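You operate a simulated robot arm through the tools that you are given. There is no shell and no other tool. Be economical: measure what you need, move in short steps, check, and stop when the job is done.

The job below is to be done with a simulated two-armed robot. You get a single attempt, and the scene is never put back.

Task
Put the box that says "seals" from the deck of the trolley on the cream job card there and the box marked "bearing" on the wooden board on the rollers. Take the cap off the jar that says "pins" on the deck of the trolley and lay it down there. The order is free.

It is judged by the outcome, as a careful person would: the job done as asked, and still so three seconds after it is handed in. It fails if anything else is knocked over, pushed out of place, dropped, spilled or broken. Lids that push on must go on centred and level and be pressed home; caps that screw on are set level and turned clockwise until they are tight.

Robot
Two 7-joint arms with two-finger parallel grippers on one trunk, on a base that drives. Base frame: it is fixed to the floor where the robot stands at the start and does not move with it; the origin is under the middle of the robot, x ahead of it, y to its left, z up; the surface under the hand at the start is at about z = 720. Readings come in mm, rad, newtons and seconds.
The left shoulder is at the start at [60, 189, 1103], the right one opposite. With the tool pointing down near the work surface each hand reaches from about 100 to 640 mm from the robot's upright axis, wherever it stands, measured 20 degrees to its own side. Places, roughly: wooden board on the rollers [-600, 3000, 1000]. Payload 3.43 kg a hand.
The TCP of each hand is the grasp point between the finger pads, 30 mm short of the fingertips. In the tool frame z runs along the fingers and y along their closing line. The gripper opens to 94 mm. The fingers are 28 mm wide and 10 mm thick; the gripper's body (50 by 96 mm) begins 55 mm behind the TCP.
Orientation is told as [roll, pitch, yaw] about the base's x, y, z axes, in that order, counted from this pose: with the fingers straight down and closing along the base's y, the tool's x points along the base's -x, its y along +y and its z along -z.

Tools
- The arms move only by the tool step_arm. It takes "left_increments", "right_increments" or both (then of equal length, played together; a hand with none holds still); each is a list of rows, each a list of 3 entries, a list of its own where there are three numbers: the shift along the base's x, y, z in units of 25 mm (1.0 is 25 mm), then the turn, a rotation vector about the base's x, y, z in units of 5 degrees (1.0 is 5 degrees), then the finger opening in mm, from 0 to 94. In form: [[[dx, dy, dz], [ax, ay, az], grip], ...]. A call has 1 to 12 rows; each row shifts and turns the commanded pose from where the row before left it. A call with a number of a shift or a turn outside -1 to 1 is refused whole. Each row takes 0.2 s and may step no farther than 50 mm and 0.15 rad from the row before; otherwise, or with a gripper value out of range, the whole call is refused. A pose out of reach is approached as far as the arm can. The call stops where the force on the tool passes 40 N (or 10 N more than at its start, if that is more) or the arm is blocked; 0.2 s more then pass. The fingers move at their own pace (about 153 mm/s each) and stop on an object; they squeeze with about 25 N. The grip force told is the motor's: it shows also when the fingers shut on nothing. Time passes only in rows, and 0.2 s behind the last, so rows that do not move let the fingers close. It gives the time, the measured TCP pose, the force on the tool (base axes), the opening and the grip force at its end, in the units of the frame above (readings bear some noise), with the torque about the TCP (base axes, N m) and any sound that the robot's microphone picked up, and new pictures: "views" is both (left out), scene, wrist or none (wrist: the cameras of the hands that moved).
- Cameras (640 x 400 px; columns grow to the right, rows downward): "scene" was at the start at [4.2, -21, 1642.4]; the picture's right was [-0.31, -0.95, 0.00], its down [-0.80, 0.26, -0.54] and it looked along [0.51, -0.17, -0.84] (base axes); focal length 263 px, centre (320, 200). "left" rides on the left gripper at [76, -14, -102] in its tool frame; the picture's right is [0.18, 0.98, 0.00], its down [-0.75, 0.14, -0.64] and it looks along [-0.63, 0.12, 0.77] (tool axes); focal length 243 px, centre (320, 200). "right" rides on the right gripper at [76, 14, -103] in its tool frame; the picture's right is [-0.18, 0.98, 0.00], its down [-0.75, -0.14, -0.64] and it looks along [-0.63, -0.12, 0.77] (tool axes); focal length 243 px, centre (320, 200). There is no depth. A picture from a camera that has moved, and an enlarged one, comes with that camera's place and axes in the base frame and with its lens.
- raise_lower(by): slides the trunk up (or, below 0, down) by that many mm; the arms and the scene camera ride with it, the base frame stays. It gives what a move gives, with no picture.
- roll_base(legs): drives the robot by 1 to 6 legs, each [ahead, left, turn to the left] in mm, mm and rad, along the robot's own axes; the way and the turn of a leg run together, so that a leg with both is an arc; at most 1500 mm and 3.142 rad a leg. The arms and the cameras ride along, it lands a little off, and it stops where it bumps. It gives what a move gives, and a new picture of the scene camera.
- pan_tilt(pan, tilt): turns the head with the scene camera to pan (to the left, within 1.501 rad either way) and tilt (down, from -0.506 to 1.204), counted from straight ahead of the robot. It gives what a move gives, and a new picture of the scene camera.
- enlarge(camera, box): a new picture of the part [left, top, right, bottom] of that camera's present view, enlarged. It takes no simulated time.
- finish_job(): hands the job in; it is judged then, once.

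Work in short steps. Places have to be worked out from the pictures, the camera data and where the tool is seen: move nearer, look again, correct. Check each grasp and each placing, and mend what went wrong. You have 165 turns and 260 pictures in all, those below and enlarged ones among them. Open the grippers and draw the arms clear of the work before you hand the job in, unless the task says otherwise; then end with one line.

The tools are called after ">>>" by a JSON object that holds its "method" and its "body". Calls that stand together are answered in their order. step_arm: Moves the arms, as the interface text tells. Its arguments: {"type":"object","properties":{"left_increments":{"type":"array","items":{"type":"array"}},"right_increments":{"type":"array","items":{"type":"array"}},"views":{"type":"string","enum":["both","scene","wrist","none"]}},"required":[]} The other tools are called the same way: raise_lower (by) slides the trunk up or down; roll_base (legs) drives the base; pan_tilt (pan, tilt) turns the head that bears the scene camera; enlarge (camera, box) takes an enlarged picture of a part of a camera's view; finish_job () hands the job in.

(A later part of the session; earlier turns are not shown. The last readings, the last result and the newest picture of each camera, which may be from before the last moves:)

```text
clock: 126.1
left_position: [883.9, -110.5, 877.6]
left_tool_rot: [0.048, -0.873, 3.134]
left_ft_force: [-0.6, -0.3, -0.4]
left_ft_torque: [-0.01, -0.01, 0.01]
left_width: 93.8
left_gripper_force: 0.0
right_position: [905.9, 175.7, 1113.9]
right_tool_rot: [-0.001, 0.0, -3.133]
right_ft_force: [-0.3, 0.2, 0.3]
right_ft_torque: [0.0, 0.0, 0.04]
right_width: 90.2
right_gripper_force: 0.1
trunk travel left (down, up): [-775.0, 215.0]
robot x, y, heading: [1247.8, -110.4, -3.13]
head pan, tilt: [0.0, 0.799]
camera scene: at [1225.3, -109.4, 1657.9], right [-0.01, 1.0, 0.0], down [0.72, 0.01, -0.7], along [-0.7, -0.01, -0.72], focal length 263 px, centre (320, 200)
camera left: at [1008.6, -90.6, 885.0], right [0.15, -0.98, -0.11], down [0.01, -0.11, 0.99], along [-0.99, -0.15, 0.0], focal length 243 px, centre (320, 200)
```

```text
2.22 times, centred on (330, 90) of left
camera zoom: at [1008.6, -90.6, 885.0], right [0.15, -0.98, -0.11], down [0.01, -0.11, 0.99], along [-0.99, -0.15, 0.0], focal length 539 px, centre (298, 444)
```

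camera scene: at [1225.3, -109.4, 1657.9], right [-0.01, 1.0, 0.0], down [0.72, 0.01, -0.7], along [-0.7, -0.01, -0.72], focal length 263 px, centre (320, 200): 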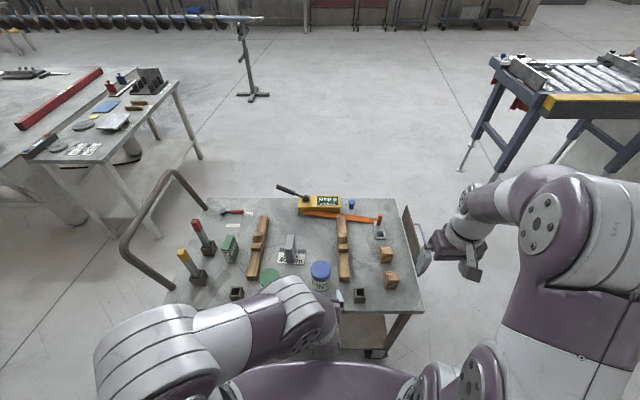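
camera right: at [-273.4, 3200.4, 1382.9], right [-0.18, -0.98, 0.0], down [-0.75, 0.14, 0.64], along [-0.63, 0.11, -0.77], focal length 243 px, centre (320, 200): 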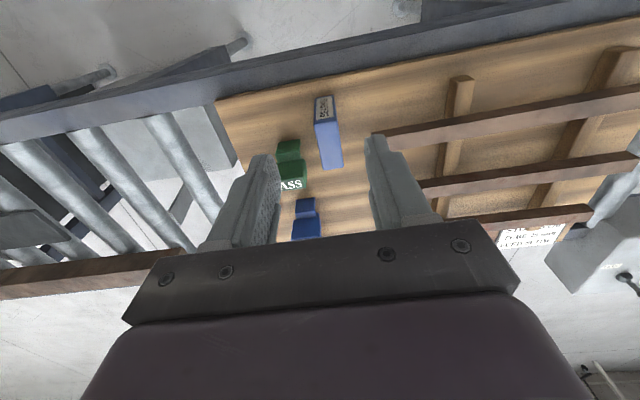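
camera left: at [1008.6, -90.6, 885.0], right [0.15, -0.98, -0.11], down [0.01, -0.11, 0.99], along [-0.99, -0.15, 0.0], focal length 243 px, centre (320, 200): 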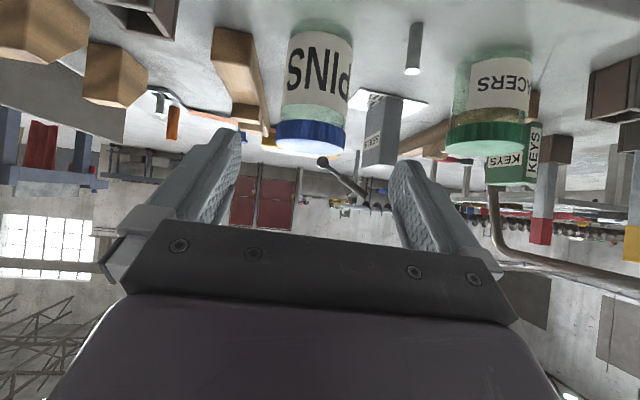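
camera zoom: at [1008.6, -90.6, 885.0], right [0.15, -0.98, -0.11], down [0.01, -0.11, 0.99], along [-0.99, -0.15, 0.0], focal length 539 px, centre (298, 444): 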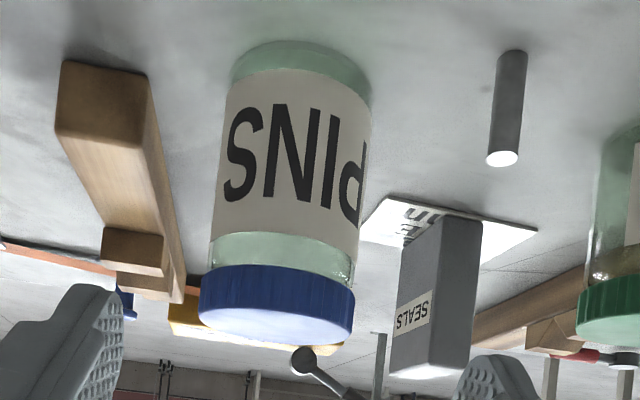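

Refined: jar axis at about (754,-111), cap z 814–832, body radius ≈33. I level the hand's roll and advance half way along the fingers with 86 mm opening.

>>> {"method": "step_arm", "body": {"left_increments": [[[0, 0, 0], [0.35, 0, -0.35], 86], [[0, 0, 0], [0, 0, 0], 86], [[-0.8, 0, -0.69], [0, 0, 0], 86], [[-0.8, 0, -0.69], [0, 0, 0], 86], [[-0.8, 0, -0.69], [0, 0, 0], 86], [[0, 0, 0], [0, 0, 0], 86]]}}

>>> {"method": "enlarge", "body": {"camera": "scene", "box": [260, 220, 420, 340]}}

```text
clock: 127.5
left_position: [821.5, -108.1, 826.1]
left_tool_rot: [0.0, -0.876, 3.142]
left_ft_force: [0.1, 0.3, 0.2]
left_ft_torque: [-0.02, 0.01, 0.01]
left_width: 86.2
left_gripper_force: 0.1
right_position: [905.4, 176.4, 1116.6]
right_tool_rot: [-0.002, -0.001, -3.133]
right_ft_force: [0.4, 0.2, -0.1]
right_ft_torque: [-0.02, 0.02, 0.02]
right_width: 90.2
right_gripper_force: 0.1
trunk travel left (down, up): [-775.0, 215.0]
robot x, y, heading: [1249.9, -107.1, -3.129]
head pan, tilt: [0.0, 0.799]
camera scene: at [1225.2, -109.2, 1657.9], right [-0.01, 1.0, 0.0], down [0.72, 0.01, -0.7], along [-0.7, -0.01, -0.72], focal length 263 px, centre (320, 200)
camera left: at [947.8, -93.3, 834.0], right [0.12, -0.98, -0.14], down [0.01, -0.14, 0.99], along [-0.99, -0.12, -0.01], focal length 243 px, centre (320, 200)
```

scene: 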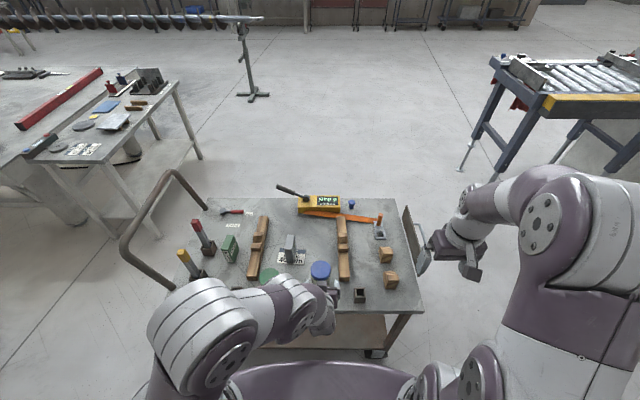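
left: 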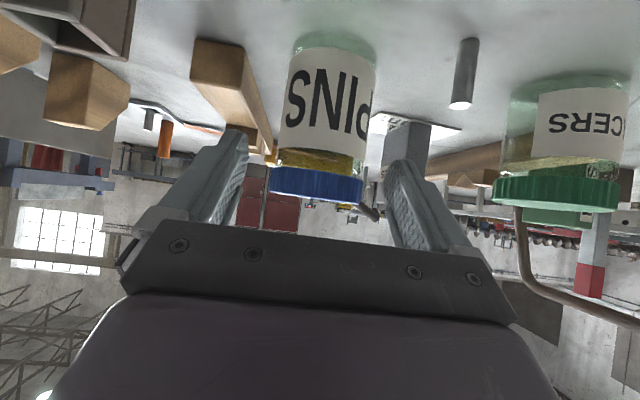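

```text
3.33 times, centred on (340, 280) of scene
camera zoom: at [1225.2, -109.2, 1657.9], right [-0.01, 1.0, 0.0], down [0.72, 0.01, -0.7], along [-0.7, -0.01, -0.72], focal length 876 px, centre (253, -67)
```

zoom: 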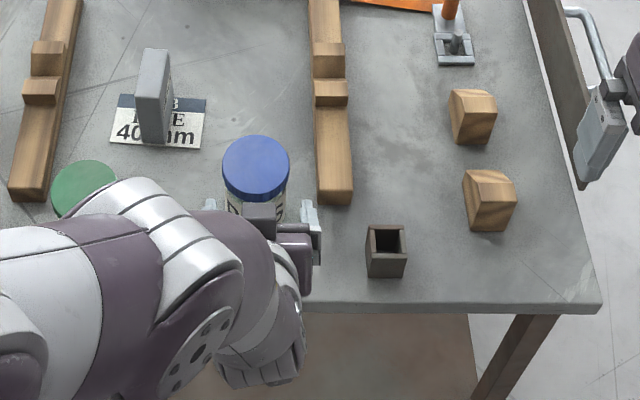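

The fingers straddle the jar evenly, with the wedge 15 mm clear. I advance the rest and close on the body.

>>> {"method": "step_arm", "body": {"left_increments": [[[-0.68, -0.1, -0.6], [0, 0, 0], 86], [[-0.68, 0, -0.6], [0, 0, 0], 86], [[-0.68, 0, -0.6], [0, 0, 0], 86], [[-0.66, 0, -0.6], [0, 0, 0], 86], [[0, 0, 0], [0, 0, 0], 86]]}}

>>> {"method": "enlarge", "body": {"camera": "scene", "box": [260, 220, 420, 340]}}

```text
clock: 128.7
left_position: [755.2, -110.1, 766.8]
left_tool_rot: [-0.002, -0.876, 3.139]
left_ft_force: [0.0, -0.3, 2.4]
left_ft_torque: [-0.01, 0.03, 0.0]
left_width: 86.1
left_gripper_force: 0.1
right_position: [906.3, 175.3, 1114.9]
right_tool_rot: [-0.001, -0.001, -3.133]
right_ft_force: [-0.1, 0.7, 0.6]
right_ft_torque: [0.02, -0.02, -0.01]
right_width: 90.1
right_gripper_force: 0.1
trunk travel left (down, up): [-775.0, 215.0]
robot x, y, heading: [1247.2, -109.1, -3.135]
head pan, tilt: [0.0, 0.799]
camera scene: at [1225.6, -109.1, 1657.9], right [-0.01, 1.0, 0.0], down [0.72, 0.01, -0.7], along [-0.7, -0.01, -0.72], focal length 263 px, centre (320, 200)
camera left: at [881.1, -96.0, 774.2], right [0.12, -0.98, -0.14], down [0.01, -0.14, 0.99], along [-0.99, -0.12, -0.01], focal length 243 px, centre (320, 200)
```

scene: 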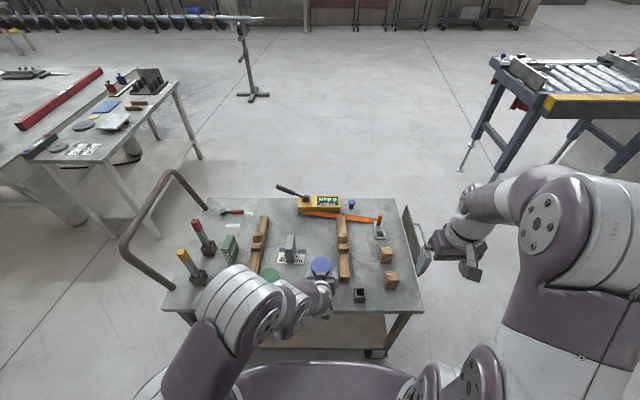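
left: 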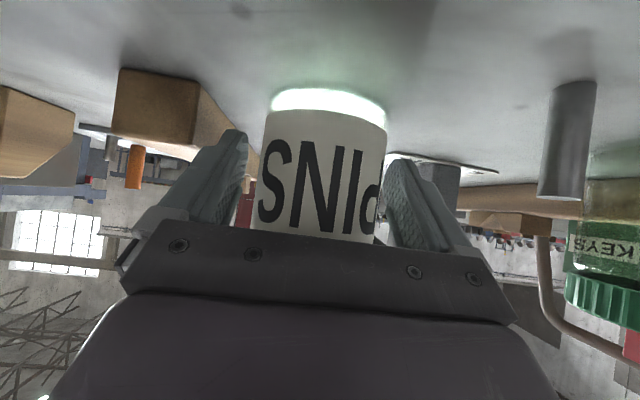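

```text
3.33 times, centred on (340, 280) of scene
camera zoom: at [1225.6, -109.1, 1657.9], right [-0.01, 1.0, 0.0], down [0.72, 0.01, -0.7], along [-0.7, -0.01, -0.72], focal length 876 px, centre (253, -67)
```

zoom: 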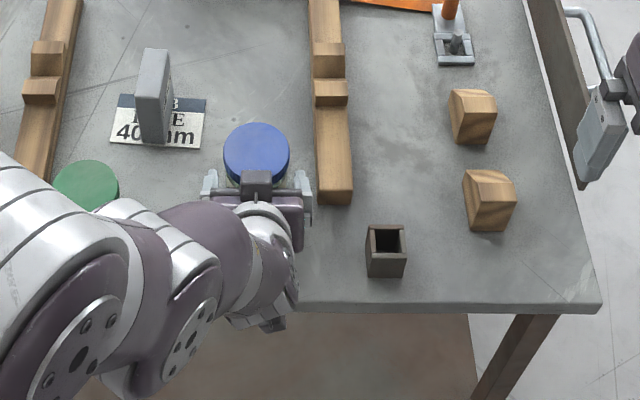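

The palm's edge pushed the jar some 15 mm back (axis now ≈739); it still stands. I back off 4 mm to free it and close gently on the body.

>>> {"method": "step_arm", "body": {"left_increments": [[[0.16, 0, 0], [0, 0, 0], 86], [[0, 0, 0], [0, 0, 0], 76], [[0, 0, 0], [0, 0, 0], 70], [[0, 0, 0], [0, 0, 0], 60], [[0, 0, 0], [0, 0, 0], 60], [[0, 0, 0], [0, 0, 0], 60]], "views": "wrist"}}

>>> {"method": "enlarge", "body": {"camera": "scene", "box": [290, 235, 370, 295]}}

```text
clock: 130.1
left_position: [758.5, -111.2, 766.1]
left_tool_rot: [-0.001, -0.876, 3.142]
left_ft_force: [-1.0, 1.0, 0.0]
left_ft_torque: [-0.07, 0.08, -0.01]
left_width: 67.9
left_gripper_force: 25.3
right_position: [906.0, 176.3, 1115.2]
right_tool_rot: [-0.001, 0.001, -3.133]
right_ft_force: [0.3, -0.2, 0.0]
right_ft_torque: [-0.01, 0.01, -0.01]
right_width: 90.0
right_gripper_force: 0.2
trunk travel left (down, up): [-775.0, 215.0]
robot x, y, heading: [1244.7, -109.7, -3.128]
head pan, tilt: [0.0, 0.799]
camera left: at [885.1, -96.2, 774.3], right [0.12, -0.98, -0.14], down [0.01, -0.14, 0.99], along [-0.99, -0.12, -0.01], focal length 243 px, centre (320, 200)
```

left: 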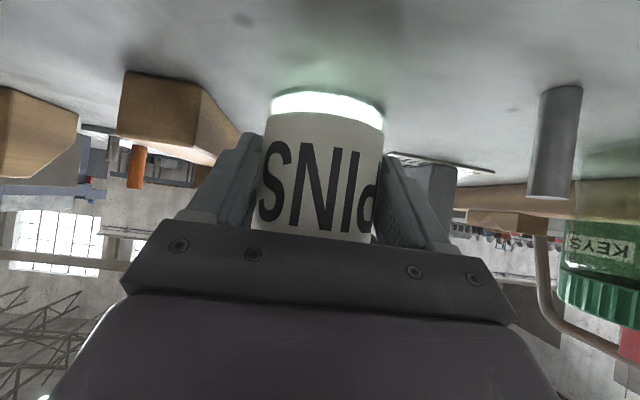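

```text
6.67 times, centred on (330, 265) of scene
camera zoom: at [1224.8, -109.2, 1657.9], right [-0.01, 1.0, 0.0], down [0.72, 0.01, -0.7], along [-0.7, -0.01, -0.72], focal length 1752 px, centre (253, -233)
```

zoom: 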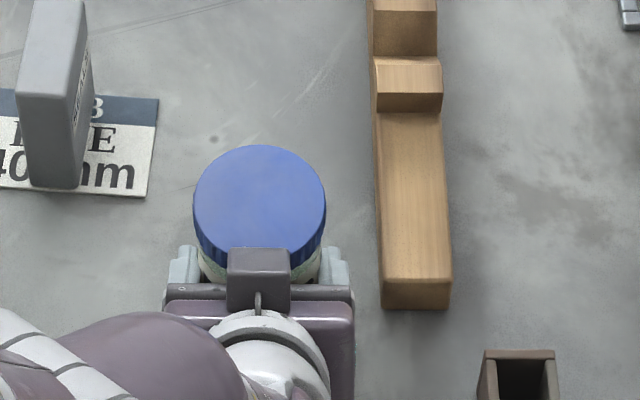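

Held: body Ø68. Cap centre is now about (742,-112). I bring the right hand above it, yawed -35°, so that it can turn counter-clockwise through 70°.

>>> {"method": "step_arm", "body": {"right_increments": [[[-0.55, -0.96, -0.3], [0, 0, -1], 94], [[-0.55, -0.96, -0.3], [0, 0, -1], 94], [[-0.55, -0.96, -0.3], [0, 0, -1], 94], [[-0.55, -0.96, -0.6], [0, 0, -1], 94], [[-0.55, -0.96, -0.6], [0, 0, -1], 94], [[-0.55, -0.96, -0.6], [0, 0, -1], 94], [[-0.55, -0.96, -0.6], [0, 0, -1], 94], [[-0.55, -0.96, -0.6], [0, 0, 0], 94], [[-0.55, -0.96, -0.6], [0, 0, 0], 94], [[-0.55, -0.96, -0.6], [0, 0, 0], 94], [[-0.55, -0.96, -0.6], [0, 0, 0], 94], [[-0.55, -0.96, -0.6], [0, 0, 0], 94]]}}

```text
clock: 132.7
left_position: [758.4, -111.2, 766.0]
left_tool_rot: [-0.003, -0.877, -3.141]
left_ft_force: [-0.7, 0.0, 0.2]
left_ft_torque: [-0.09, 0.03, -0.02]
left_width: 67.9
left_gripper_force: 24.9
right_position: [738.0, -113.1, 957.0]
right_tool_rot: [0.0, -0.001, 2.539]
right_ft_force: [-0.4, 0.8, 0.3]
right_ft_torque: [-0.01, 0.0, -0.02]
right_width: 93.7
right_gripper_force: 0.1
trunk travel left (down, up): [-775.0, 215.0]
robot x, y, heading: [1246.8, -109.4, -3.134]
head pan, tilt: [0.0, 0.799]
camera scene: at [1224.4, -110.1, 1658.0], right [-0.01, 1.0, 0.0], down [0.72, 0.01, -0.7], along [-0.7, -0.01, -0.72], focal length 263 px, centre (320, 200)
camera right: at [794.6, -168.6, 1059.6], right [-0.71, -0.71, 0.0], down [-0.54, 0.54, 0.64], along [-0.45, 0.45, -0.77], focal length 243 px, centre (320, 200)
```

scene: 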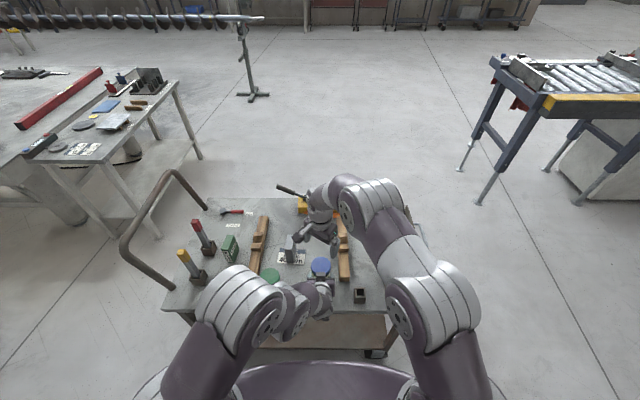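
right: 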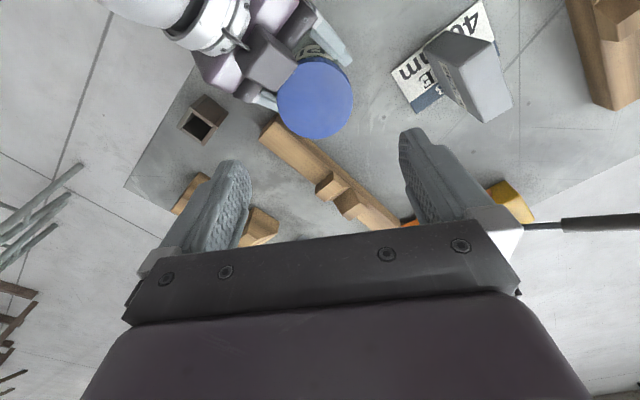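

The cap seems at about (746,-113). I correct by +8 mm in x and descend to z≈890 to check again.

>>> {"method": "step_arm", "body": {"right_increments": [[[0.32, 0, -0.7], [0, 0, 0], 94], [[0, 0, -1], [0, 0, 0], 94], [[0, 0, -1], [0, 0, 0], 94], [[0, 0, 0], [0, 0, 0], 94]]}}

>>> {"method": "enlarge", "body": {"camera": "scene", "box": [280, 190, 380, 300]}}

```text
clock: 133.7
left_position: [758.8, -111.9, 766.6]
left_tool_rot: [-0.001, -0.877, 3.143]
left_ft_force: [-0.6, -0.4, 1.6]
left_ft_torque: [-0.09, 0.07, -0.03]
left_width: 67.7
left_gripper_force: 25.3
right_position: [748.0, -111.9, 889.8]
right_tool_rot: [0.0, 0.0, 2.538]
right_ft_force: [0.4, 0.3, -0.3]
right_ft_torque: [0.0, 0.0, 0.0]
right_width: 94.0
right_gripper_force: 0.1
trunk travel left (down, up): [-775.0, 215.0]
robot x, y, heading: [1252.0, -109.7, -3.129]
head pan, tilt: [0.0, 0.799]
camera scene: at [1224.8, -109.3, 1657.9], right [-0.01, 1.0, 0.0], down [0.72, 0.01, -0.7], along [-0.7, -0.01, -0.72], focal length 263 px, centre (320, 200)
camera right: at [803.3, -167.2, 992.6], right [-0.71, -0.71, 0.0], down [-0.54, 0.54, 0.64], along [-0.45, 0.45, -0.77], focal length 243 px, centre (320, 200)
```

scene: 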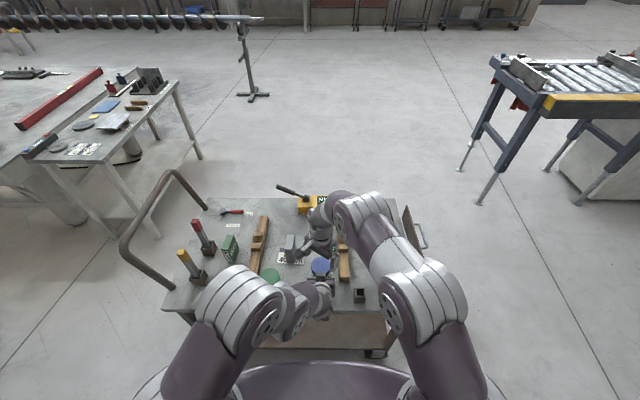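
right: 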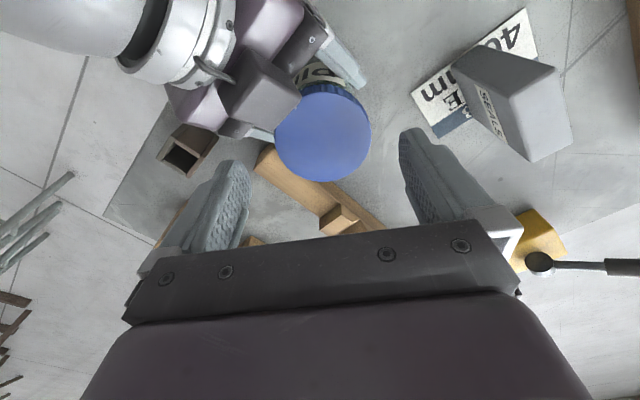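

```text
3.64 times, centred on (330, 245) of scene
camera zoom: at [1224.8, -109.3, 1657.9], right [-0.01, 1.0, 0.0], down [0.72, 0.01, -0.7], along [-0.7, -0.01, -0.72], focal length 956 px, centre (284, 36)
```

zoom: 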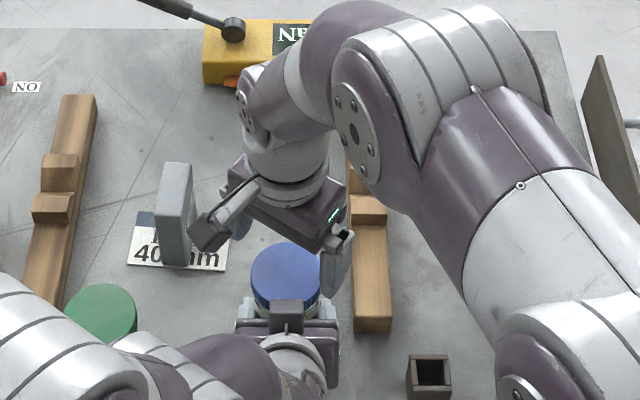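

Centred over the cap. The left palm's top edge would be near the right fingertips, so I shift the left hold 10 mm lower and 3 mm back first.

>>> {"method": "step_arm", "body": {"left_increments": [[[0, 0, 0], [0, 0, 0], 78], [[0, 0, 0], [0, 0, 0], 78], [[0.12, 0, -0.2], [0, 0, 0], 78], [[0, 0, -0.2], [0, 0, 0], 78], [[0, 0, 0], [0, 0, 0], 60], [[0, 0, 0], [0, 0, 0], 60]]}}

>>> {"method": "enlarge", "body": {"camera": "scene", "box": [290, 235, 370, 295]}}

```text
clock: 135.1
left_position: [762.7, -111.6, 756.2]
left_tool_rot: [-0.002, -0.875, 3.142]
left_ft_force: [0.3, -1.3, 1.7]
left_ft_torque: [-0.13, 0.02, 0.04]
left_width: 67.1
left_gripper_force: 24.9
right_position: [748.0, -113.0, 890.0]
right_tool_rot: [-0.001, 0.0, 2.541]
right_ft_force: [0.9, 0.0, 0.0]
right_ft_torque: [0.01, -0.01, 0.0]
right_width: 94.0
right_gripper_force: 0.1
trunk travel left (down, up): [-775.0, 215.0]
robot x, y, heading: [1247.5, -108.0, -3.127]
head pan, tilt: [0.0, 0.799]
camera scene: at [1225.0, -109.4, 1657.9], right [-0.01, 1.0, 0.0], down [0.72, 0.01, -0.7], along [-0.7, -0.01, -0.72], focal length 263 px, centre (320, 200)
camera left: at [888.6, -96.3, 764.5], right [0.12, -0.98, -0.14], down [0.01, -0.14, 0.99], along [-0.99, -0.12, -0.01], focal length 243 px, centre (320, 200)
```

scene: 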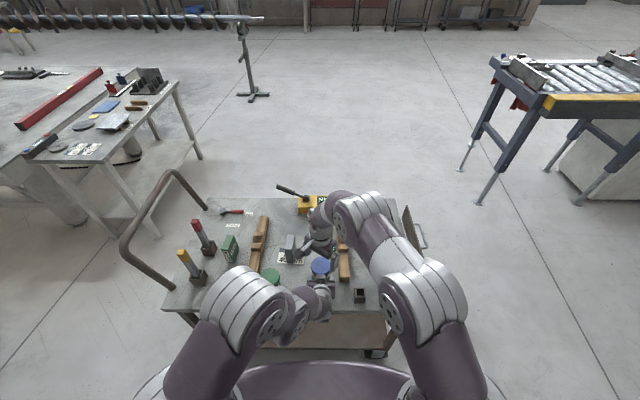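
left: 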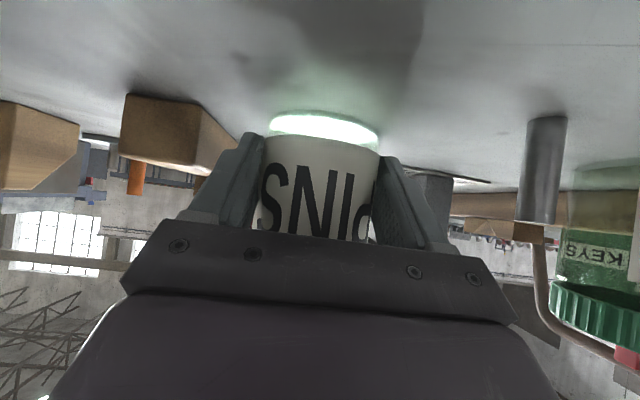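

```text
6.67 times, centred on (330, 265) of scene
camera zoom: at [1225.0, -109.4, 1657.9], right [-0.01, 1.0, 0.0], down [0.72, 0.01, -0.7], along [-0.7, -0.01, -0.72], focal length 1752 px, centre (253, -233)
```

zoom: 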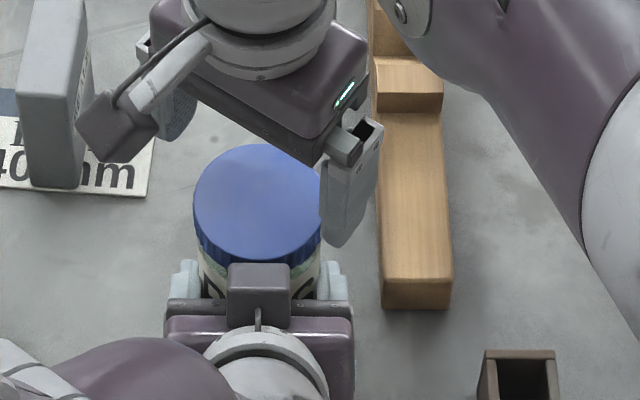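

Good hold. I lower the right hand to z≈845 around the cap with 88 mm opening.

>>> {"method": "step_arm", "body": {"right_increments": [[[0, 0.02, -0.6], [0, 0, 0], 88], [[0, 0, -0.6], [0, 0, 0], 88], [[0, 0, -0.6], [0, 0, 0], 88], [[0, 0, 0], [0, 0, 0], 88]], "views": "wrist"}}

>>> {"method": "enlarge", "body": {"camera": "scene", "box": [290, 235, 370, 295]}}

```text
clock: 136.1
left_position: [762.1, -111.5, 757.3]
left_tool_rot: [-0.001, -0.875, 3.142]
left_ft_force: [-0.1, -0.4, 0.9]
left_ft_torque: [-0.08, 0.04, 0.0]
left_width: 67.0
left_gripper_force: 24.7
right_position: [747.1, -113.6, 845.5]
right_tool_rot: [0.0, -0.001, 2.538]
right_ft_force: [-0.6, -0.2, -0.6]
right_ft_torque: [0.03, 0.02, 0.04]
right_width: 87.9
right_gripper_force: 0.0
trunk travel left (down, up): [-775.0, 215.0]
robot x, y, heading: [1254.2, -109.1, -3.13]
head pan, tilt: [0.0, 0.799]
camera right: at [803.3, -166.9, 947.6], right [-0.71, -0.71, 0.0], down [-0.54, 0.54, 0.64], along [-0.45, 0.45, -0.77], focal length 243 px, centre (320, 200)
```

right: 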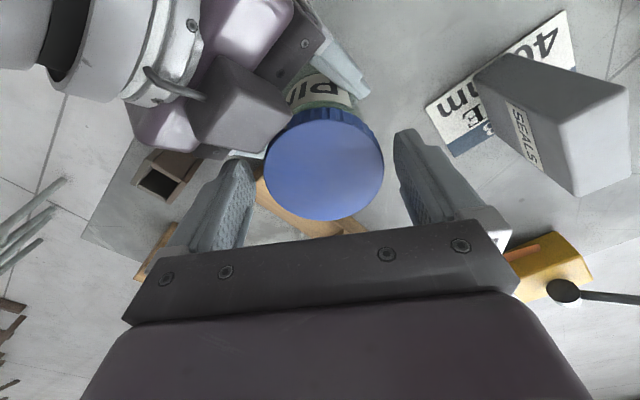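

```text
6.67 times, centred on (330, 265) of scene
camera zoom: at [1224.9, -109.3, 1657.9], right [-0.01, 1.0, 0.0], down [0.72, 0.01, -0.7], along [-0.7, -0.01, -0.72], focal length 1752 px, centre (253, -233)
```

zoom: 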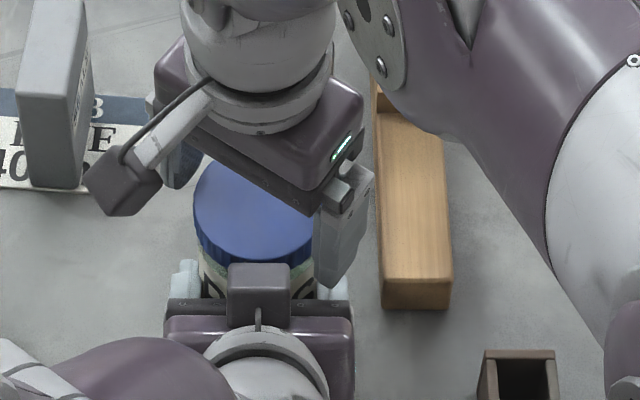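

The cap top appears at about 826. I go 5 mm lower and close on the cap.

>>> {"method": "step_arm", "body": {"right_increments": [[[0, 0.03, -0.2], [0, 0, 0], 88], [[0, 0, 0], [0, 0, 0], 80], [[0, 0, 0], [0, 0, 0], 60], [[0, 0, 0], [0, 0, 0], 60], [[0, 0, 0], [0, 0, 0], 60]], "views": "wrist"}}

```text
clock: 137.3
left_position: [762.1, -109.8, 756.6]
left_tool_rot: [-0.001, -0.877, 3.14]
left_ft_force: [10.1, 14.7, 4.1]
left_ft_torque: [-0.81, 0.53, -0.31]
left_width: 67.3
left_gripper_force: 25.1
right_position: [747.2, -111.4, 841.5]
right_tool_rot: [0.005, -0.002, 2.542]
right_ft_force: [-10.9, -15.9, -5.0]
right_ft_torque: [-0.46, 0.38, 0.12]
right_width: 68.5
right_gripper_force: 24.9
trunk travel left (down, up): [-775.0, 215.0]
robot x, y, heading: [1250.1, -110.1, -3.13]
head pan, tilt: [0.0, 0.799]
camera right: at [802.4, -166.4, 943.1], right [-0.71, -0.71, 0.0], down [-0.54, 0.54, 0.64], along [-0.46, 0.45, -0.77], focal length 243 px, centre (320, 200)
```

right: 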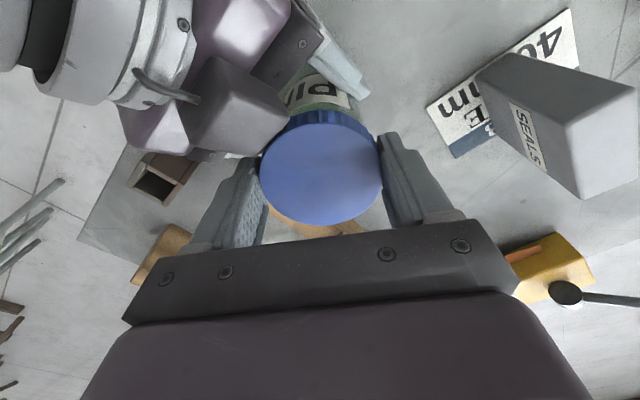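

Gripped at 68.5 mm with some side load. I relax 1.5 mm toward the push and start turning counter-clockwise.

>>> {"method": "step_arm", "body": {"right_increments": [[[-0.035, -0.05, 0], [0, 0, 0], 60], [[0, 0, 0], [0, 0, 1], 60], [[0, 0, 0], [0, 0, 1], 60], [[0, 0, 0], [0, 0, 1], 60], [[0, 0, 0], [0, 0, 0], 60]], "views": "wrist"}}

```text
clock: 138.5
left_position: [761.6, -111.7, 756.7]
left_tool_rot: [-0.004, -0.876, -3.142]
left_ft_force: [-1.4, 8.5, -2.7]
left_ft_torque: [-0.29, -0.29, -0.07]
left_width: 67.3
left_gripper_force: 24.4
right_position: [746.3, -111.7, 840.5]
right_tool_rot: [0.0, 0.003, 2.802]
right_ft_force: [0.5, -7.2, 7.2]
right_ft_torque: [-0.13, 0.03, 0.04]
right_width: 68.3
right_gripper_force: 25.3
trunk travel left (down, up): [-775.0, 215.0]
robot x, y, heading: [1247.0, -106.8, -3.129]
head pan, tilt: [0.0, 0.799]
camera right: at [814.9, -150.8, 942.4], right [-0.5, -0.87, 0.0], down [-0.66, 0.38, 0.64], along [-0.56, 0.32, -0.77], focal length 243 px, centre (320, 200)
```

right: 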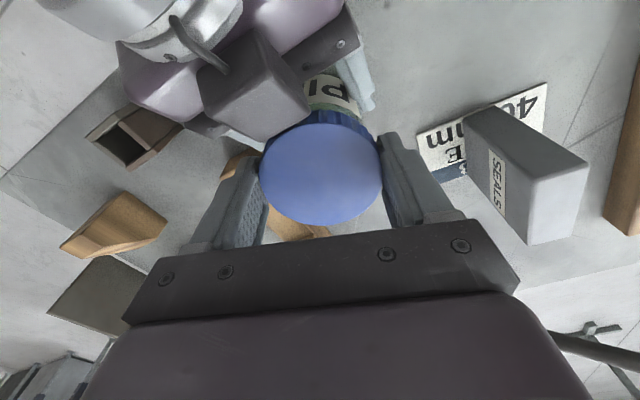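

Turned 15° with little torque and the hand is being pushed up, as an unscrewing cap would. I continue 55° with a slight rise.

>>> {"method": "step_arm", "body": {"right_increments": [[[0, 0, 0.02], [0, 0, 1], 60], [[0, 0, 0.01], [0, 0, 1], 60], [[0, 0, 0.01], [0, 0, 1], 60], [[0, 0, 0.01], [0, 0, 1], 60], [[0, 0, 0.01], [0, 0, 1], 60], [[0, 0, 0.01], [0, 0, 1], 60], [[0, 0, 0.01], [0, 0, 1], 60], [[0, 0, 0.01], [0, 0, 1], 60], [[0, 0, 0.01], [0, 0, 1], 60], [[0, 0, 0.01], [0, 0, 1], 60], [[0, 0, 0.01], [0, 0, 1], 60], [[0, 0, 0], [0, 0, 0], 60]], "views": "wrist"}}

>>> {"method": "enlarge", "body": {"camera": "scene", "box": [290, 235, 370, 295]}}

```text
clock: 141.1
left_position: [763.1, -111.8, 756.4]
left_tool_rot: [0.0, -0.876, -3.142]
left_ft_force: [2.8, -23.0, 5.0]
left_ft_torque: [0.76, 0.31, 0.43]
left_width: 67.7
left_gripper_force: 24.9
right_position: [747.6, -111.9, 843.5]
right_tool_rot: [0.001, 0.003, -2.521]
right_ft_force: [-2.0, 21.4, -2.1]
right_ft_torque: [0.83, -0.08, -0.08]
right_width: 68.6
right_gripper_force: 24.8
trunk travel left (down, up): [-775.0, 215.0]
robot x, y, heading: [1245.0, -110.0, -3.133]
head pan, tilt: [0.0, 0.799]
camera right: at [818.0, -79.4, 945.2], right [0.42, -0.91, 0.0], down [-0.7, -0.32, 0.64], along [-0.58, -0.27, -0.77], focal length 243 px, centre (320, 200)
```

right: 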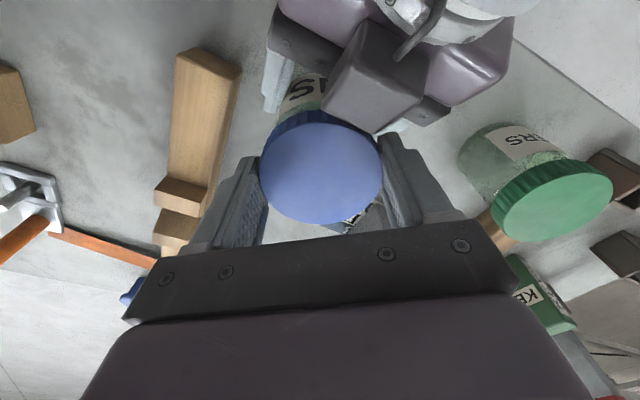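

```text
6.67 times, centred on (330, 265) of scene
camera zoom: at [1225.2, -109.7, 1657.9], right [-0.01, 1.0, 0.0], down [0.72, 0.01, -0.7], along [-0.7, -0.01, -0.72], focal length 1752 px, centre (253, -233)
```

zoom: 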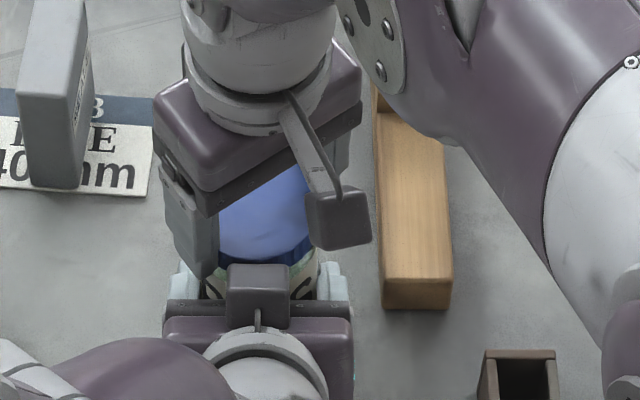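

70° turned at low torque. I test with a gentle 3 mm lift whether the cap is free.

>>> {"method": "step_arm", "body": {"right_increments": [[[0, 0.04, 0.04], [0, 0, 0], 60], [[0, 0, 0.04], [0, 0, 0], 60], [[0, 0, 0.04], [0, 0, 0], 60], [[0, 0, 0], [0, 0, 0], 60]], "views": "none"}}

>>> {"method": "enlarge", "body": {"camera": "left", "box": [220, 60, 420, 250]}}

```text
clock: 142.1
left_position: [761.3, -111.2, 757.1]
left_tool_rot: [-0.002, -0.878, 3.141]
left_ft_force: [12.4, -7.5, 21.0]
left_ft_torque: [0.49, 1.05, 0.16]
left_width: 68.3
left_gripper_force: 24.9
right_position: [746.1, -112.0, 846.2]
right_tool_rot: [0.0, 0.0, -2.52]
right_ft_force: [-12.3, 7.4, -21.8]
right_ft_torque: [0.14, 0.36, -0.01]
right_width: 68.5
right_gripper_force: 24.8
trunk travel left (down, up): [-775.0, 215.0]
robot x, y, heading: [1248.0, -109.9, -3.127]
head pan, tilt: [0.0, 0.799]
```

```text
2.11 times, centred on (320, 155) of left
camera zoom: at [887.7, -95.4, 765.0], right [0.12, -0.98, -0.14], down [0.01, -0.14, 0.99], along [-0.99, -0.12, 0.0], focal length 511 px, centre (320, 295)
```

zoom: 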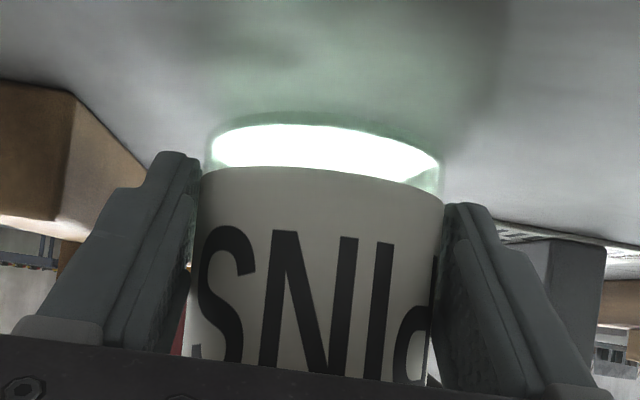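

The jar doesn't turn in the left hand, and the thread still holds. I lower back, regrip and turn again in 55° strokes.

>>> {"method": "step_arm", "body": {"right_increments": [[[0, 0, -0.1], [0, 0, 0], 86], [[0, 0, 0], [0, 0, -1], 86], [[0, 0, 0], [0, 0, -1], 86], [[0, 0, 0], [0, 0, -1], 86], [[0, 0, 0], [0, 0, -1], 86], [[0, 0, 0], [0, 0, -1], 86], [[0, 0, 0], [0, 0, -1], 86], [[0, 0, 0], [0, 0, -1], 86], [[0, 0, 0], [0, 0, -1], 86], [[0, 0, 0], [0, 0, -1], 86], [[0, 0, 0], [0, 0, -1], 86], [[0, 0, 0], [0, 0, -1], 86]], "views": "none"}}

>>> {"method": "step_arm", "body": {"right_increments": [[[0, 0, 0], [0, 0, 0], 60], [[0, 0, 0.02], [0, 0, 1], 60], [[0, 0, 0], [0, 0, 1], 60], [[0, 0, 0], [0, 0, 1], 60], [[0, 0, 0], [0, 0, 1], 60], [[0, 0, 0], [0, 0, 1], 60], [[0, 0, 0], [0, 0, 1], 60], [[0, 0, 0], [0, 0, 1], 60], [[0, 0, 0], [0, 0, 1], 60], [[0, 0, 0], [0, 0, 1], 60], [[0, 0, 0], [0, 0, 1], 60], [[0, 0, 0], [0, 0, 1], 60]], "views": "wrist"}}

```text
clock: 144.7
left_position: [761.9, -111.2, 756.6]
left_tool_rot: [-0.002, -0.876, 3.141]
left_ft_force: [0.3, -0.2, -2.1]
left_ft_torque: [-0.02, -0.02, 0.03]
left_width: 67.2
left_gripper_force: 24.6
right_position: [746.8, -110.6, 842.7]
right_tool_rot: [0.0, 0.0, 2.801]
right_ft_force: [-0.2, -0.3, 0.0]
right_ft_torque: [-0.02, 0.01, 0.0]
right_width: 86.0
right_gripper_force: 0.1
trunk travel left (down, up): [-775.0, 215.0]
robot x, y, heading: [1247.0, -109.5, -3.132]
head pan, tilt: [0.0, 0.799]
```

```text
clock: 147.3
left_position: [763.3, -112.3, 755.7]
left_tool_rot: [0.001, -0.874, -3.14]
left_ft_force: [4.7, -17.0, -0.1]
left_ft_torque: [0.97, 0.31, 0.34]
left_width: 67.1
left_gripper_force: 25.2
right_position: [746.6, -111.1, 843.5]
right_tool_rot: [0.0, 0.001, -2.52]
right_ft_force: [-5.7, 16.8, -0.5]
right_ft_torque: [0.54, 0.14, -0.08]
right_width: 68.3
right_gripper_force: 24.9
trunk travel left (down, up): [-775.0, 215.0]
robot x, y, heading: [1243.4, -108.1, -3.133]
head pan, tilt: [0.0, 0.799]
camera right: at [817.4, -78.0, 945.8], right [0.42, -0.91, 0.0], down [-0.7, -0.32, 0.64], along [-0.58, -0.27, -0.77], focal length 243 px, centre (320, 200)
```

right: 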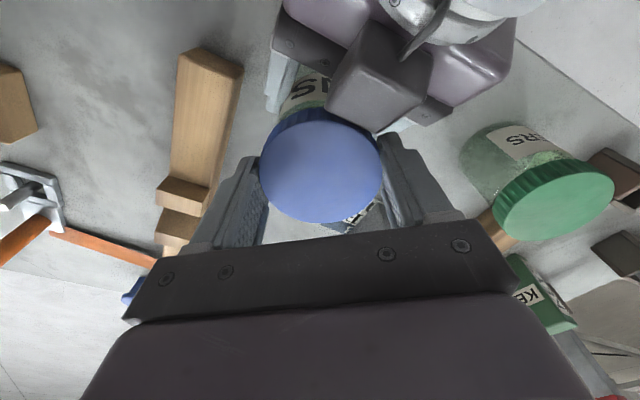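

I keep going: regrip and turn another 55°, ending with a small lift test.

>>> {"method": "step_arm", "body": {"right_increments": [[[0, 0.03, 0], [0, 0, 0], 86], [[0, 0, 0], [0, 0, -1], 86], [[0, 0, 0], [0, 0, -1], 86], [[0, 0, 0], [0, 0, -1], 86], [[0, 0, 0], [0, 0, -1], 86], [[0, 0, 0], [0, 0, -1], 86], [[0, 0, 0], [0, 0, -1], 86], [[0, 0, 0], [0, 0, -1], 86], [[0, 0, 0], [0, 0, -1], 86], [[0, 0, 0], [0, 0, -1], 86], [[0, 0, 0], [0, 0, -1], 86], [[0, 0, 0], [0, 0, -1], 86]], "views": "none"}}

>>> {"method": "step_arm", "body": {"right_increments": [[[0, 0, 0], [0, 0, 0], 60], [[0, 0, 0.02], [0, 0, 1], 60], [[0, 0, 0], [0, 0, 1], 60], [[0, 0, 0], [0, 0, 1], 60], [[0, 0, 0], [0, 0, 1], 60], [[0, 0, 0], [0, 0, 1], 60], [[0, 0, 0], [0, 0, 1], 60], [[0, 0, 0], [0, 0, 1], 60], [[0, 0, 0], [0, 0, 1], 60], [[0, 0, 0], [0, 0, 1], 60], [[0, 0, 0], [0, 0, 1], 60], [[0, 0, 0], [0, 0, 1], 60]], "views": "none"}}

>>> {"method": "step_arm", "body": {"right_increments": [[[0, 0, 0.04], [0, 0, 0], 60], [[0, 0, 0.04], [0, 0, 0], 60], [[0, 0, 0], [0, 0, 0], 60]], "views": "none"}}

```text
clock: 149.9
left_position: [761.3, -110.4, 756.4]
left_tool_rot: [-0.001, -0.875, 3.141]
left_ft_force: [-0.1, 0.5, -0.7]
left_ft_torque: [-0.01, -0.03, 0.02]
left_width: 67.2
left_gripper_force: 24.9
right_position: [746.6, -110.6, 843.1]
right_tool_rot: [-0.001, 0.0, 2.801]
right_ft_force: [0.6, -0.2, -0.7]
right_ft_torque: [-0.05, 0.0, 0.01]
right_width: 86.0
right_gripper_force: 0.0
trunk travel left (down, up): [-775.0, 215.0]
robot x, y, heading: [1247.9, -110.2, -3.133]
head pan, tilt: [0.0, 0.799]
```

```text
clock: 152.5
left_position: [762.5, -111.8, 756.6]
left_tool_rot: [0.0, -0.877, -3.142]
left_ft_force: [4.9, -0.8, 3.0]
left_ft_torque: [0.1, 0.32, 0.05]
left_width: 66.9
left_gripper_force: 25.6
right_position: [748.1, -110.8, 843.0]
right_tool_rot: [-0.001, 0.0, -2.521]
right_ft_force: [-7.0, 2.8, 1.2]
right_ft_torque: [0.19, 0.22, 0.0]
right_width: 68.2
right_gripper_force: 25.0
trunk travel left (down, up): [-775.0, 215.0]
robot x, y, heading: [1248.2, -111.6, -3.131]
head pan, tilt: [0.0, 0.799]
```

```text
clock: 153.3
left_position: [761.4, -112.3, 756.7]
left_tool_rot: [-0.003, -0.876, -3.139]
left_ft_force: [13.2, -8.4, 11.3]
left_ft_torque: [0.68, 0.86, 0.15]
left_width: 67.2
left_gripper_force: 24.9
right_position: [746.3, -110.9, 846.5]
right_tool_rot: [0.0, 0.002, -2.523]
right_ft_force: [-12.7, 7.7, -13.4]
right_ft_torque: [0.05, 0.45, 0.01]
right_width: 68.1
right_gripper_force: 24.9
trunk travel left (down, up): [-775.0, 215.0]
robot x, y, heading: [1251.3, -111.3, -3.129]
head pan, tilt: [0.0, 0.799]
```

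The pull at the same height is less (13 N against 22 N), so the cap is rising. I continue.

>>> {"method": "step_arm", "body": {"right_increments": [[[0, 0, -0.06], [0, 0, 0], 86], [[0, 0, 0], [0, 0, -1], 86], [[0, 0, 0], [0, 0, -1], 86], [[0, 0, 0], [0, 0, -1], 86], [[0, 0, 0], [0, 0, -1], 86], [[0, 0, 0], [0, 0, -1], 86], [[0, 0, 0], [0, 0, -1], 86], [[0, 0, 0], [0, 0, -1], 86], [[0, 0, 0], [0, 0, -1], 86], [[0, 0, 0], [0, 0, -1], 86], [[0, 0, 0], [0, 0, -1], 86], [[0, 0, 0], [0, 0, -1], 86]], "views": "none"}}

>>> {"method": "step_arm", "body": {"right_increments": [[[0, 0, 0], [0, 0, 0], 60], [[0, 0, 0.02], [0, 0, 1], 60], [[0, 0, 0], [0, 0, 1], 60], [[0, 0, 0], [0, 0, 1], 60], [[0, 0, 0], [0, 0, 1], 60], [[0, 0, 0], [0, 0, 1], 60], [[0, 0, 0], [0, 0, 1], 60], [[0, 0, 0], [0, 0, 1], 60], [[0, 0, 0], [0, 0, 1], 60], [[0, 0, 0], [0, 0, 1], 60], [[0, 0, 0], [0, 0, 1], 60], [[0, 0, 0], [0, 0, 1], 60]], "views": "wrist"}}

>>> {"method": "step_arm", "body": {"right_increments": [[[0, 0, 0.04], [0, 0, 0], 60], [[0, 0, 0.04], [0, 0, 0], 60], [[0, 0, 0], [0, 0, 0], 60]], "views": "none"}}

```text
clock: 155.9
left_position: [761.6, -111.2, 756.2]
left_tool_rot: [-0.002, -0.875, 3.141]
left_ft_force: [-0.5, 0.4, -0.8]
left_ft_torque: [0.01, -0.03, 0.01]
left_width: 66.9
left_gripper_force: 24.8
right_position: [747.7, -110.9, 845.6]
right_tool_rot: [-0.001, 0.0, 2.801]
right_ft_force: [0.8, 0.4, -0.3]
right_ft_torque: [-0.01, 0.01, -0.01]
right_width: 86.1
right_gripper_force: 0.0
trunk travel left (down, up): [-775.0, 215.0]
robot x, y, heading: [1249.0, -111.7, -3.128]
head pan, tilt: [0.0, 0.799]
```

```text
clock: 158.5
left_position: [762.2, -111.0, 756.8]
left_tool_rot: [-0.001, -0.877, -3.14]
left_ft_force: [3.6, -0.2, 3.4]
left_ft_torque: [-0.13, 0.14, 0.05]
left_width: 67.4
left_gripper_force: 24.5
right_position: [745.9, -109.3, 845.0]
right_tool_rot: [0.0, 0.001, -2.52]
right_ft_force: [-5.2, 1.9, 1.0]
right_ft_torque: [0.26, 0.2, 0.0]
right_width: 68.2
right_gripper_force: 25.2
trunk travel left (down, up): [-775.0, 215.0]
robot x, y, heading: [1249.4, -105.6, -3.127]
head pan, tilt: [0.0, 0.799]
camera right: at [817.2, -77.3, 947.6], right [0.42, -0.91, 0.0], down [-0.69, -0.32, 0.64], along [-0.58, -0.27, -0.77], focal length 243 px, centre (320, 200)
```

right: 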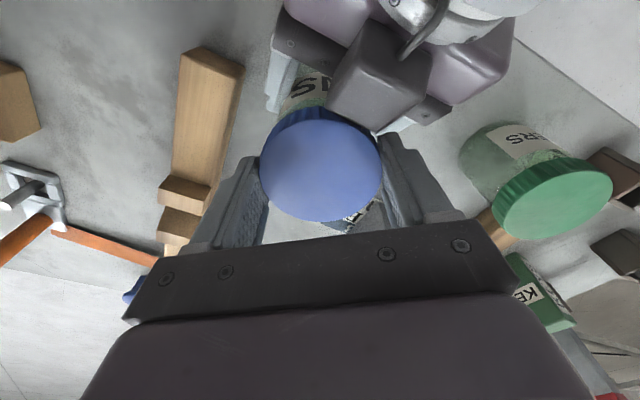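

```text
clock: 159.3
left_position: [761.5, -111.8, 756.8]
left_tool_rot: [-0.003, -0.875, -3.143]
left_ft_force: [12.3, -5.3, 13.3]
left_ft_torque: [0.42, 0.86, 0.11]
left_width: 66.8
left_gripper_force: 25.3
right_position: [746.5, -110.8, 846.7]
right_tool_rot: [-0.001, 0.0, -2.522]
right_ft_force: [-11.9, 5.2, -15.0]
right_ft_torque: [0.08, 0.43, -0.05]
right_width: 68.4
right_gripper_force: 25.1
trunk travel left (down, up): [-775.0, 215.0]
robot x, y, heading: [1247.8, -108.9, -3.13]
head pan, tilt: [0.0, 0.799]
```

Residual torque stays near zero, so the cap turns without resistance; more turns are needed. I continue with a slight upward preload during the strokes.

>>> {"method": "step_arm", "body": {"right_increments": [[[0, 0, -0.12], [0, 0, 0], 86], [[0, 0, 0], [0, 0, -1], 86], [[0, 0, 0], [0, 0, -1], 86], [[0, 0, 0], [0, 0, -1], 86], [[0, 0, 0], [0, 0, -1], 86], [[0, 0, 0], [0, 0, -1], 86], [[0, 0, 0], [0, 0, -1], 86], [[0, 0, 0], [0, 0, -1], 86], [[0, 0, 0], [0, 0, -1], 86], [[0, 0, 0], [0, 0, -1], 86], [[0, 0, 0], [0, 0, -1], 86], [[0, 0, 0], [0, 0, -1], 86]], "views": "none"}}

>>> {"method": "step_arm", "body": {"right_increments": [[[0, 0, 0], [0, 0, 0], 60], [[0, 0, 0.04], [0, 0, 1], 60], [[0, 0, 0], [0, 0, 1], 60], [[0, 0, 0], [0, 0, 1], 60], [[0, 0, 0], [0, 0, 1], 60], [[0, 0, 0], [0, 0, 1], 60]], "views": "none"}}

>>> {"method": "enlarge", "body": {"camera": "right", "box": [240, 80, 400, 240]}}

>>> {"method": "step_arm", "body": {"right_increments": [[[0, 0, 0], [0, 0, 1], 60], [[0, 0, 0], [0, 0, 1], 60], [[0, 0, 0], [0, 0, 1], 60], [[0, 0, 0], [0, 0, 1], 60], [[0, 0, 0], [0, 0, 1], 60], [[0, 0, 0], [0, 0, 1], 60], [[0, 0, 0], [0, 0, 1], 60]], "views": "none"}}

>>> {"method": "enlarge", "body": {"camera": "right", "box": [240, 80, 400, 240]}}

```text
clock: 161.9
left_position: [761.5, -111.5, 755.7]
left_tool_rot: [-0.002, -0.876, 3.141]
left_ft_force: [0.3, -0.6, -0.3]
left_ft_torque: [-0.02, -0.06, 0.07]
left_width: 67.0
left_gripper_force: 25.1
right_position: [747.0, -110.7, 844.9]
right_tool_rot: [-0.001, -0.001, 2.803]
right_ft_force: [0.2, 0.6, -0.4]
right_ft_torque: [0.02, -0.01, 0.0]
right_width: 85.9
right_gripper_force: 0.0
trunk travel left (down, up): [-775.0, 215.0]
robot x, y, heading: [1248.0, -109.4, -3.133]
head pan, tilt: [0.0, 0.799]
```

```text
clock: 163.3
left_position: [762.4, -110.1, 755.5]
left_tool_rot: [-0.002, -0.877, 3.141]
left_ft_force: [10.5, 9.3, 12.1]
left_ft_torque: [-0.62, 0.71, -0.15]
left_width: 67.1
left_gripper_force: 25.0
right_position: [746.6, -110.8, 844.9]
right_tool_rot: [-0.001, -0.001, -3.044]
right_ft_force: [-10.6, -9.6, -13.1]
right_ft_torque: [-0.16, 0.37, 0.01]
right_width: 68.7
right_gripper_force: 24.6
trunk travel left (down, up): [-775.0, 215.0]
robot x, y, heading: [1242.8, -111.3, -3.13]
head pan, tilt: [0.0, 0.799]
```

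```text
2.50 times, centred on (320, 160) of right
camera zoom: at [824.4, -117.0, 947.4], right [-0.09, -1.0, 0.0], down [-0.76, 0.07, 0.64], along [-0.64, 0.05, -0.77], focal length 606 px, centre (320, 300)
```

zoom: 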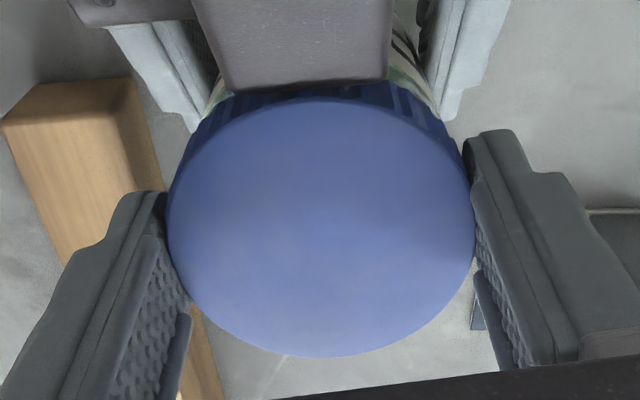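

```text
clock: 164.9
left_position: [761.8, -112.4, 755.5]
left_tool_rot: [0.001, -0.875, 3.143]
left_ft_force: [6.6, 2.6, -0.6]
left_ft_torque: [-0.13, 0.42, 0.04]
left_width: 66.9
left_gripper_force: 25.2
right_position: [746.3, -110.7, 845.6]
right_tool_rot: [0.0, 0.001, -2.432]
right_ft_force: [-6.4, -2.3, 0.0]
right_ft_torque: [0.01, 0.13, -0.12]
right_width: 68.4
right_gripper_force: 24.8
trunk travel left (down, up): [-775.0, 215.0]
robot x, y, heading: [1245.7, -111.0, -3.13]
head pan, tilt: [0.0, 0.799]
```

```text
2.50 times, centred on (320, 160) of right
camera zoom: at [814.2, -71.7, 947.4], right [0.5, -0.87, 0.0], down [-0.66, -0.38, 0.64], along [-0.56, -0.32, -0.77], focal length 606 px, centre (320, 300)
```

zoom: 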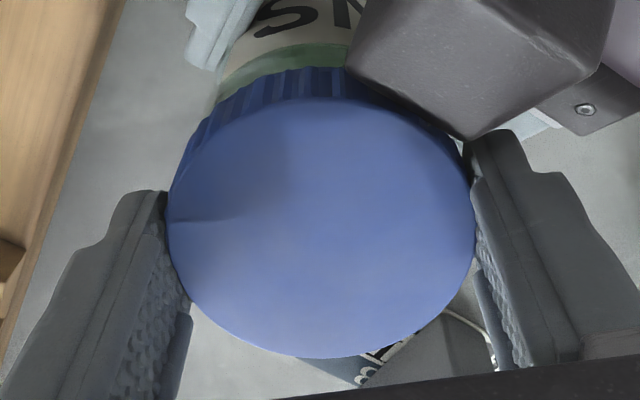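

The upward preload vanished during the turn: the cap rose, or slid. I test a lift of 5 mm.

>>> {"method": "step_arm", "body": {"right_increments": [[[0, 0, 0.06], [0, 0, 0], 60], [[0, 0, 0.06], [0, 0, 0], 60], [[0, 0, 0.06], [0, 0, 0], 60], [[0, 0, 0], [0, 0, 0], 60]], "views": "none"}}

>>> {"method": "enlarge", "body": {"camera": "right", "box": [240, 80, 400, 240]}}

```text
clock: 165.9
left_position: [762.1, -109.8, 755.9]
left_tool_rot: [-0.001, -0.875, 3.142]
left_ft_force: [6.2, -0.8, 2.0]
left_ft_torque: [0.08, 0.46, 0.04]
left_width: 67.1
left_gripper_force: 25.0
right_position: [746.9, -110.4, 850.2]
right_tool_rot: [0.001, -0.001, -2.432]
right_ft_force: [-7.0, 0.4, -0.9]
right_ft_torque: [0.01, 0.18, -0.02]
right_width: 68.7
right_gripper_force: 24.9
trunk travel left (down, up): [-775.0, 215.0]
robot x, y, heading: [1249.7, -109.2, -3.133]
head pan, tilt: [0.0, 0.799]
```

```text
2.50 times, centred on (320, 160) of right
camera zoom: at [814.3, -71.9, 952.1], right [0.5, -0.87, 0.0], down [-0.66, -0.38, 0.64], along [-0.56, -0.32, -0.77], focal length 606 px, centre (320, 300)
```

zoom: 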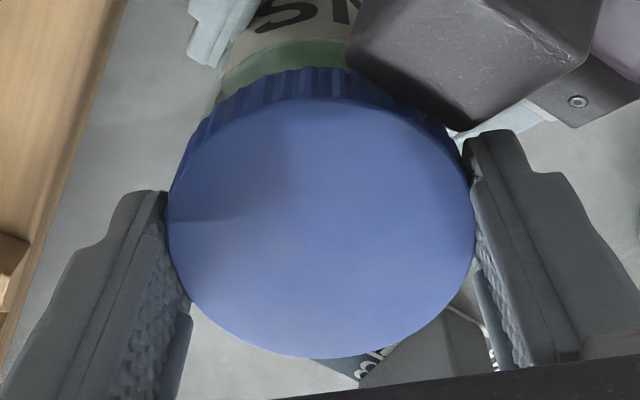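

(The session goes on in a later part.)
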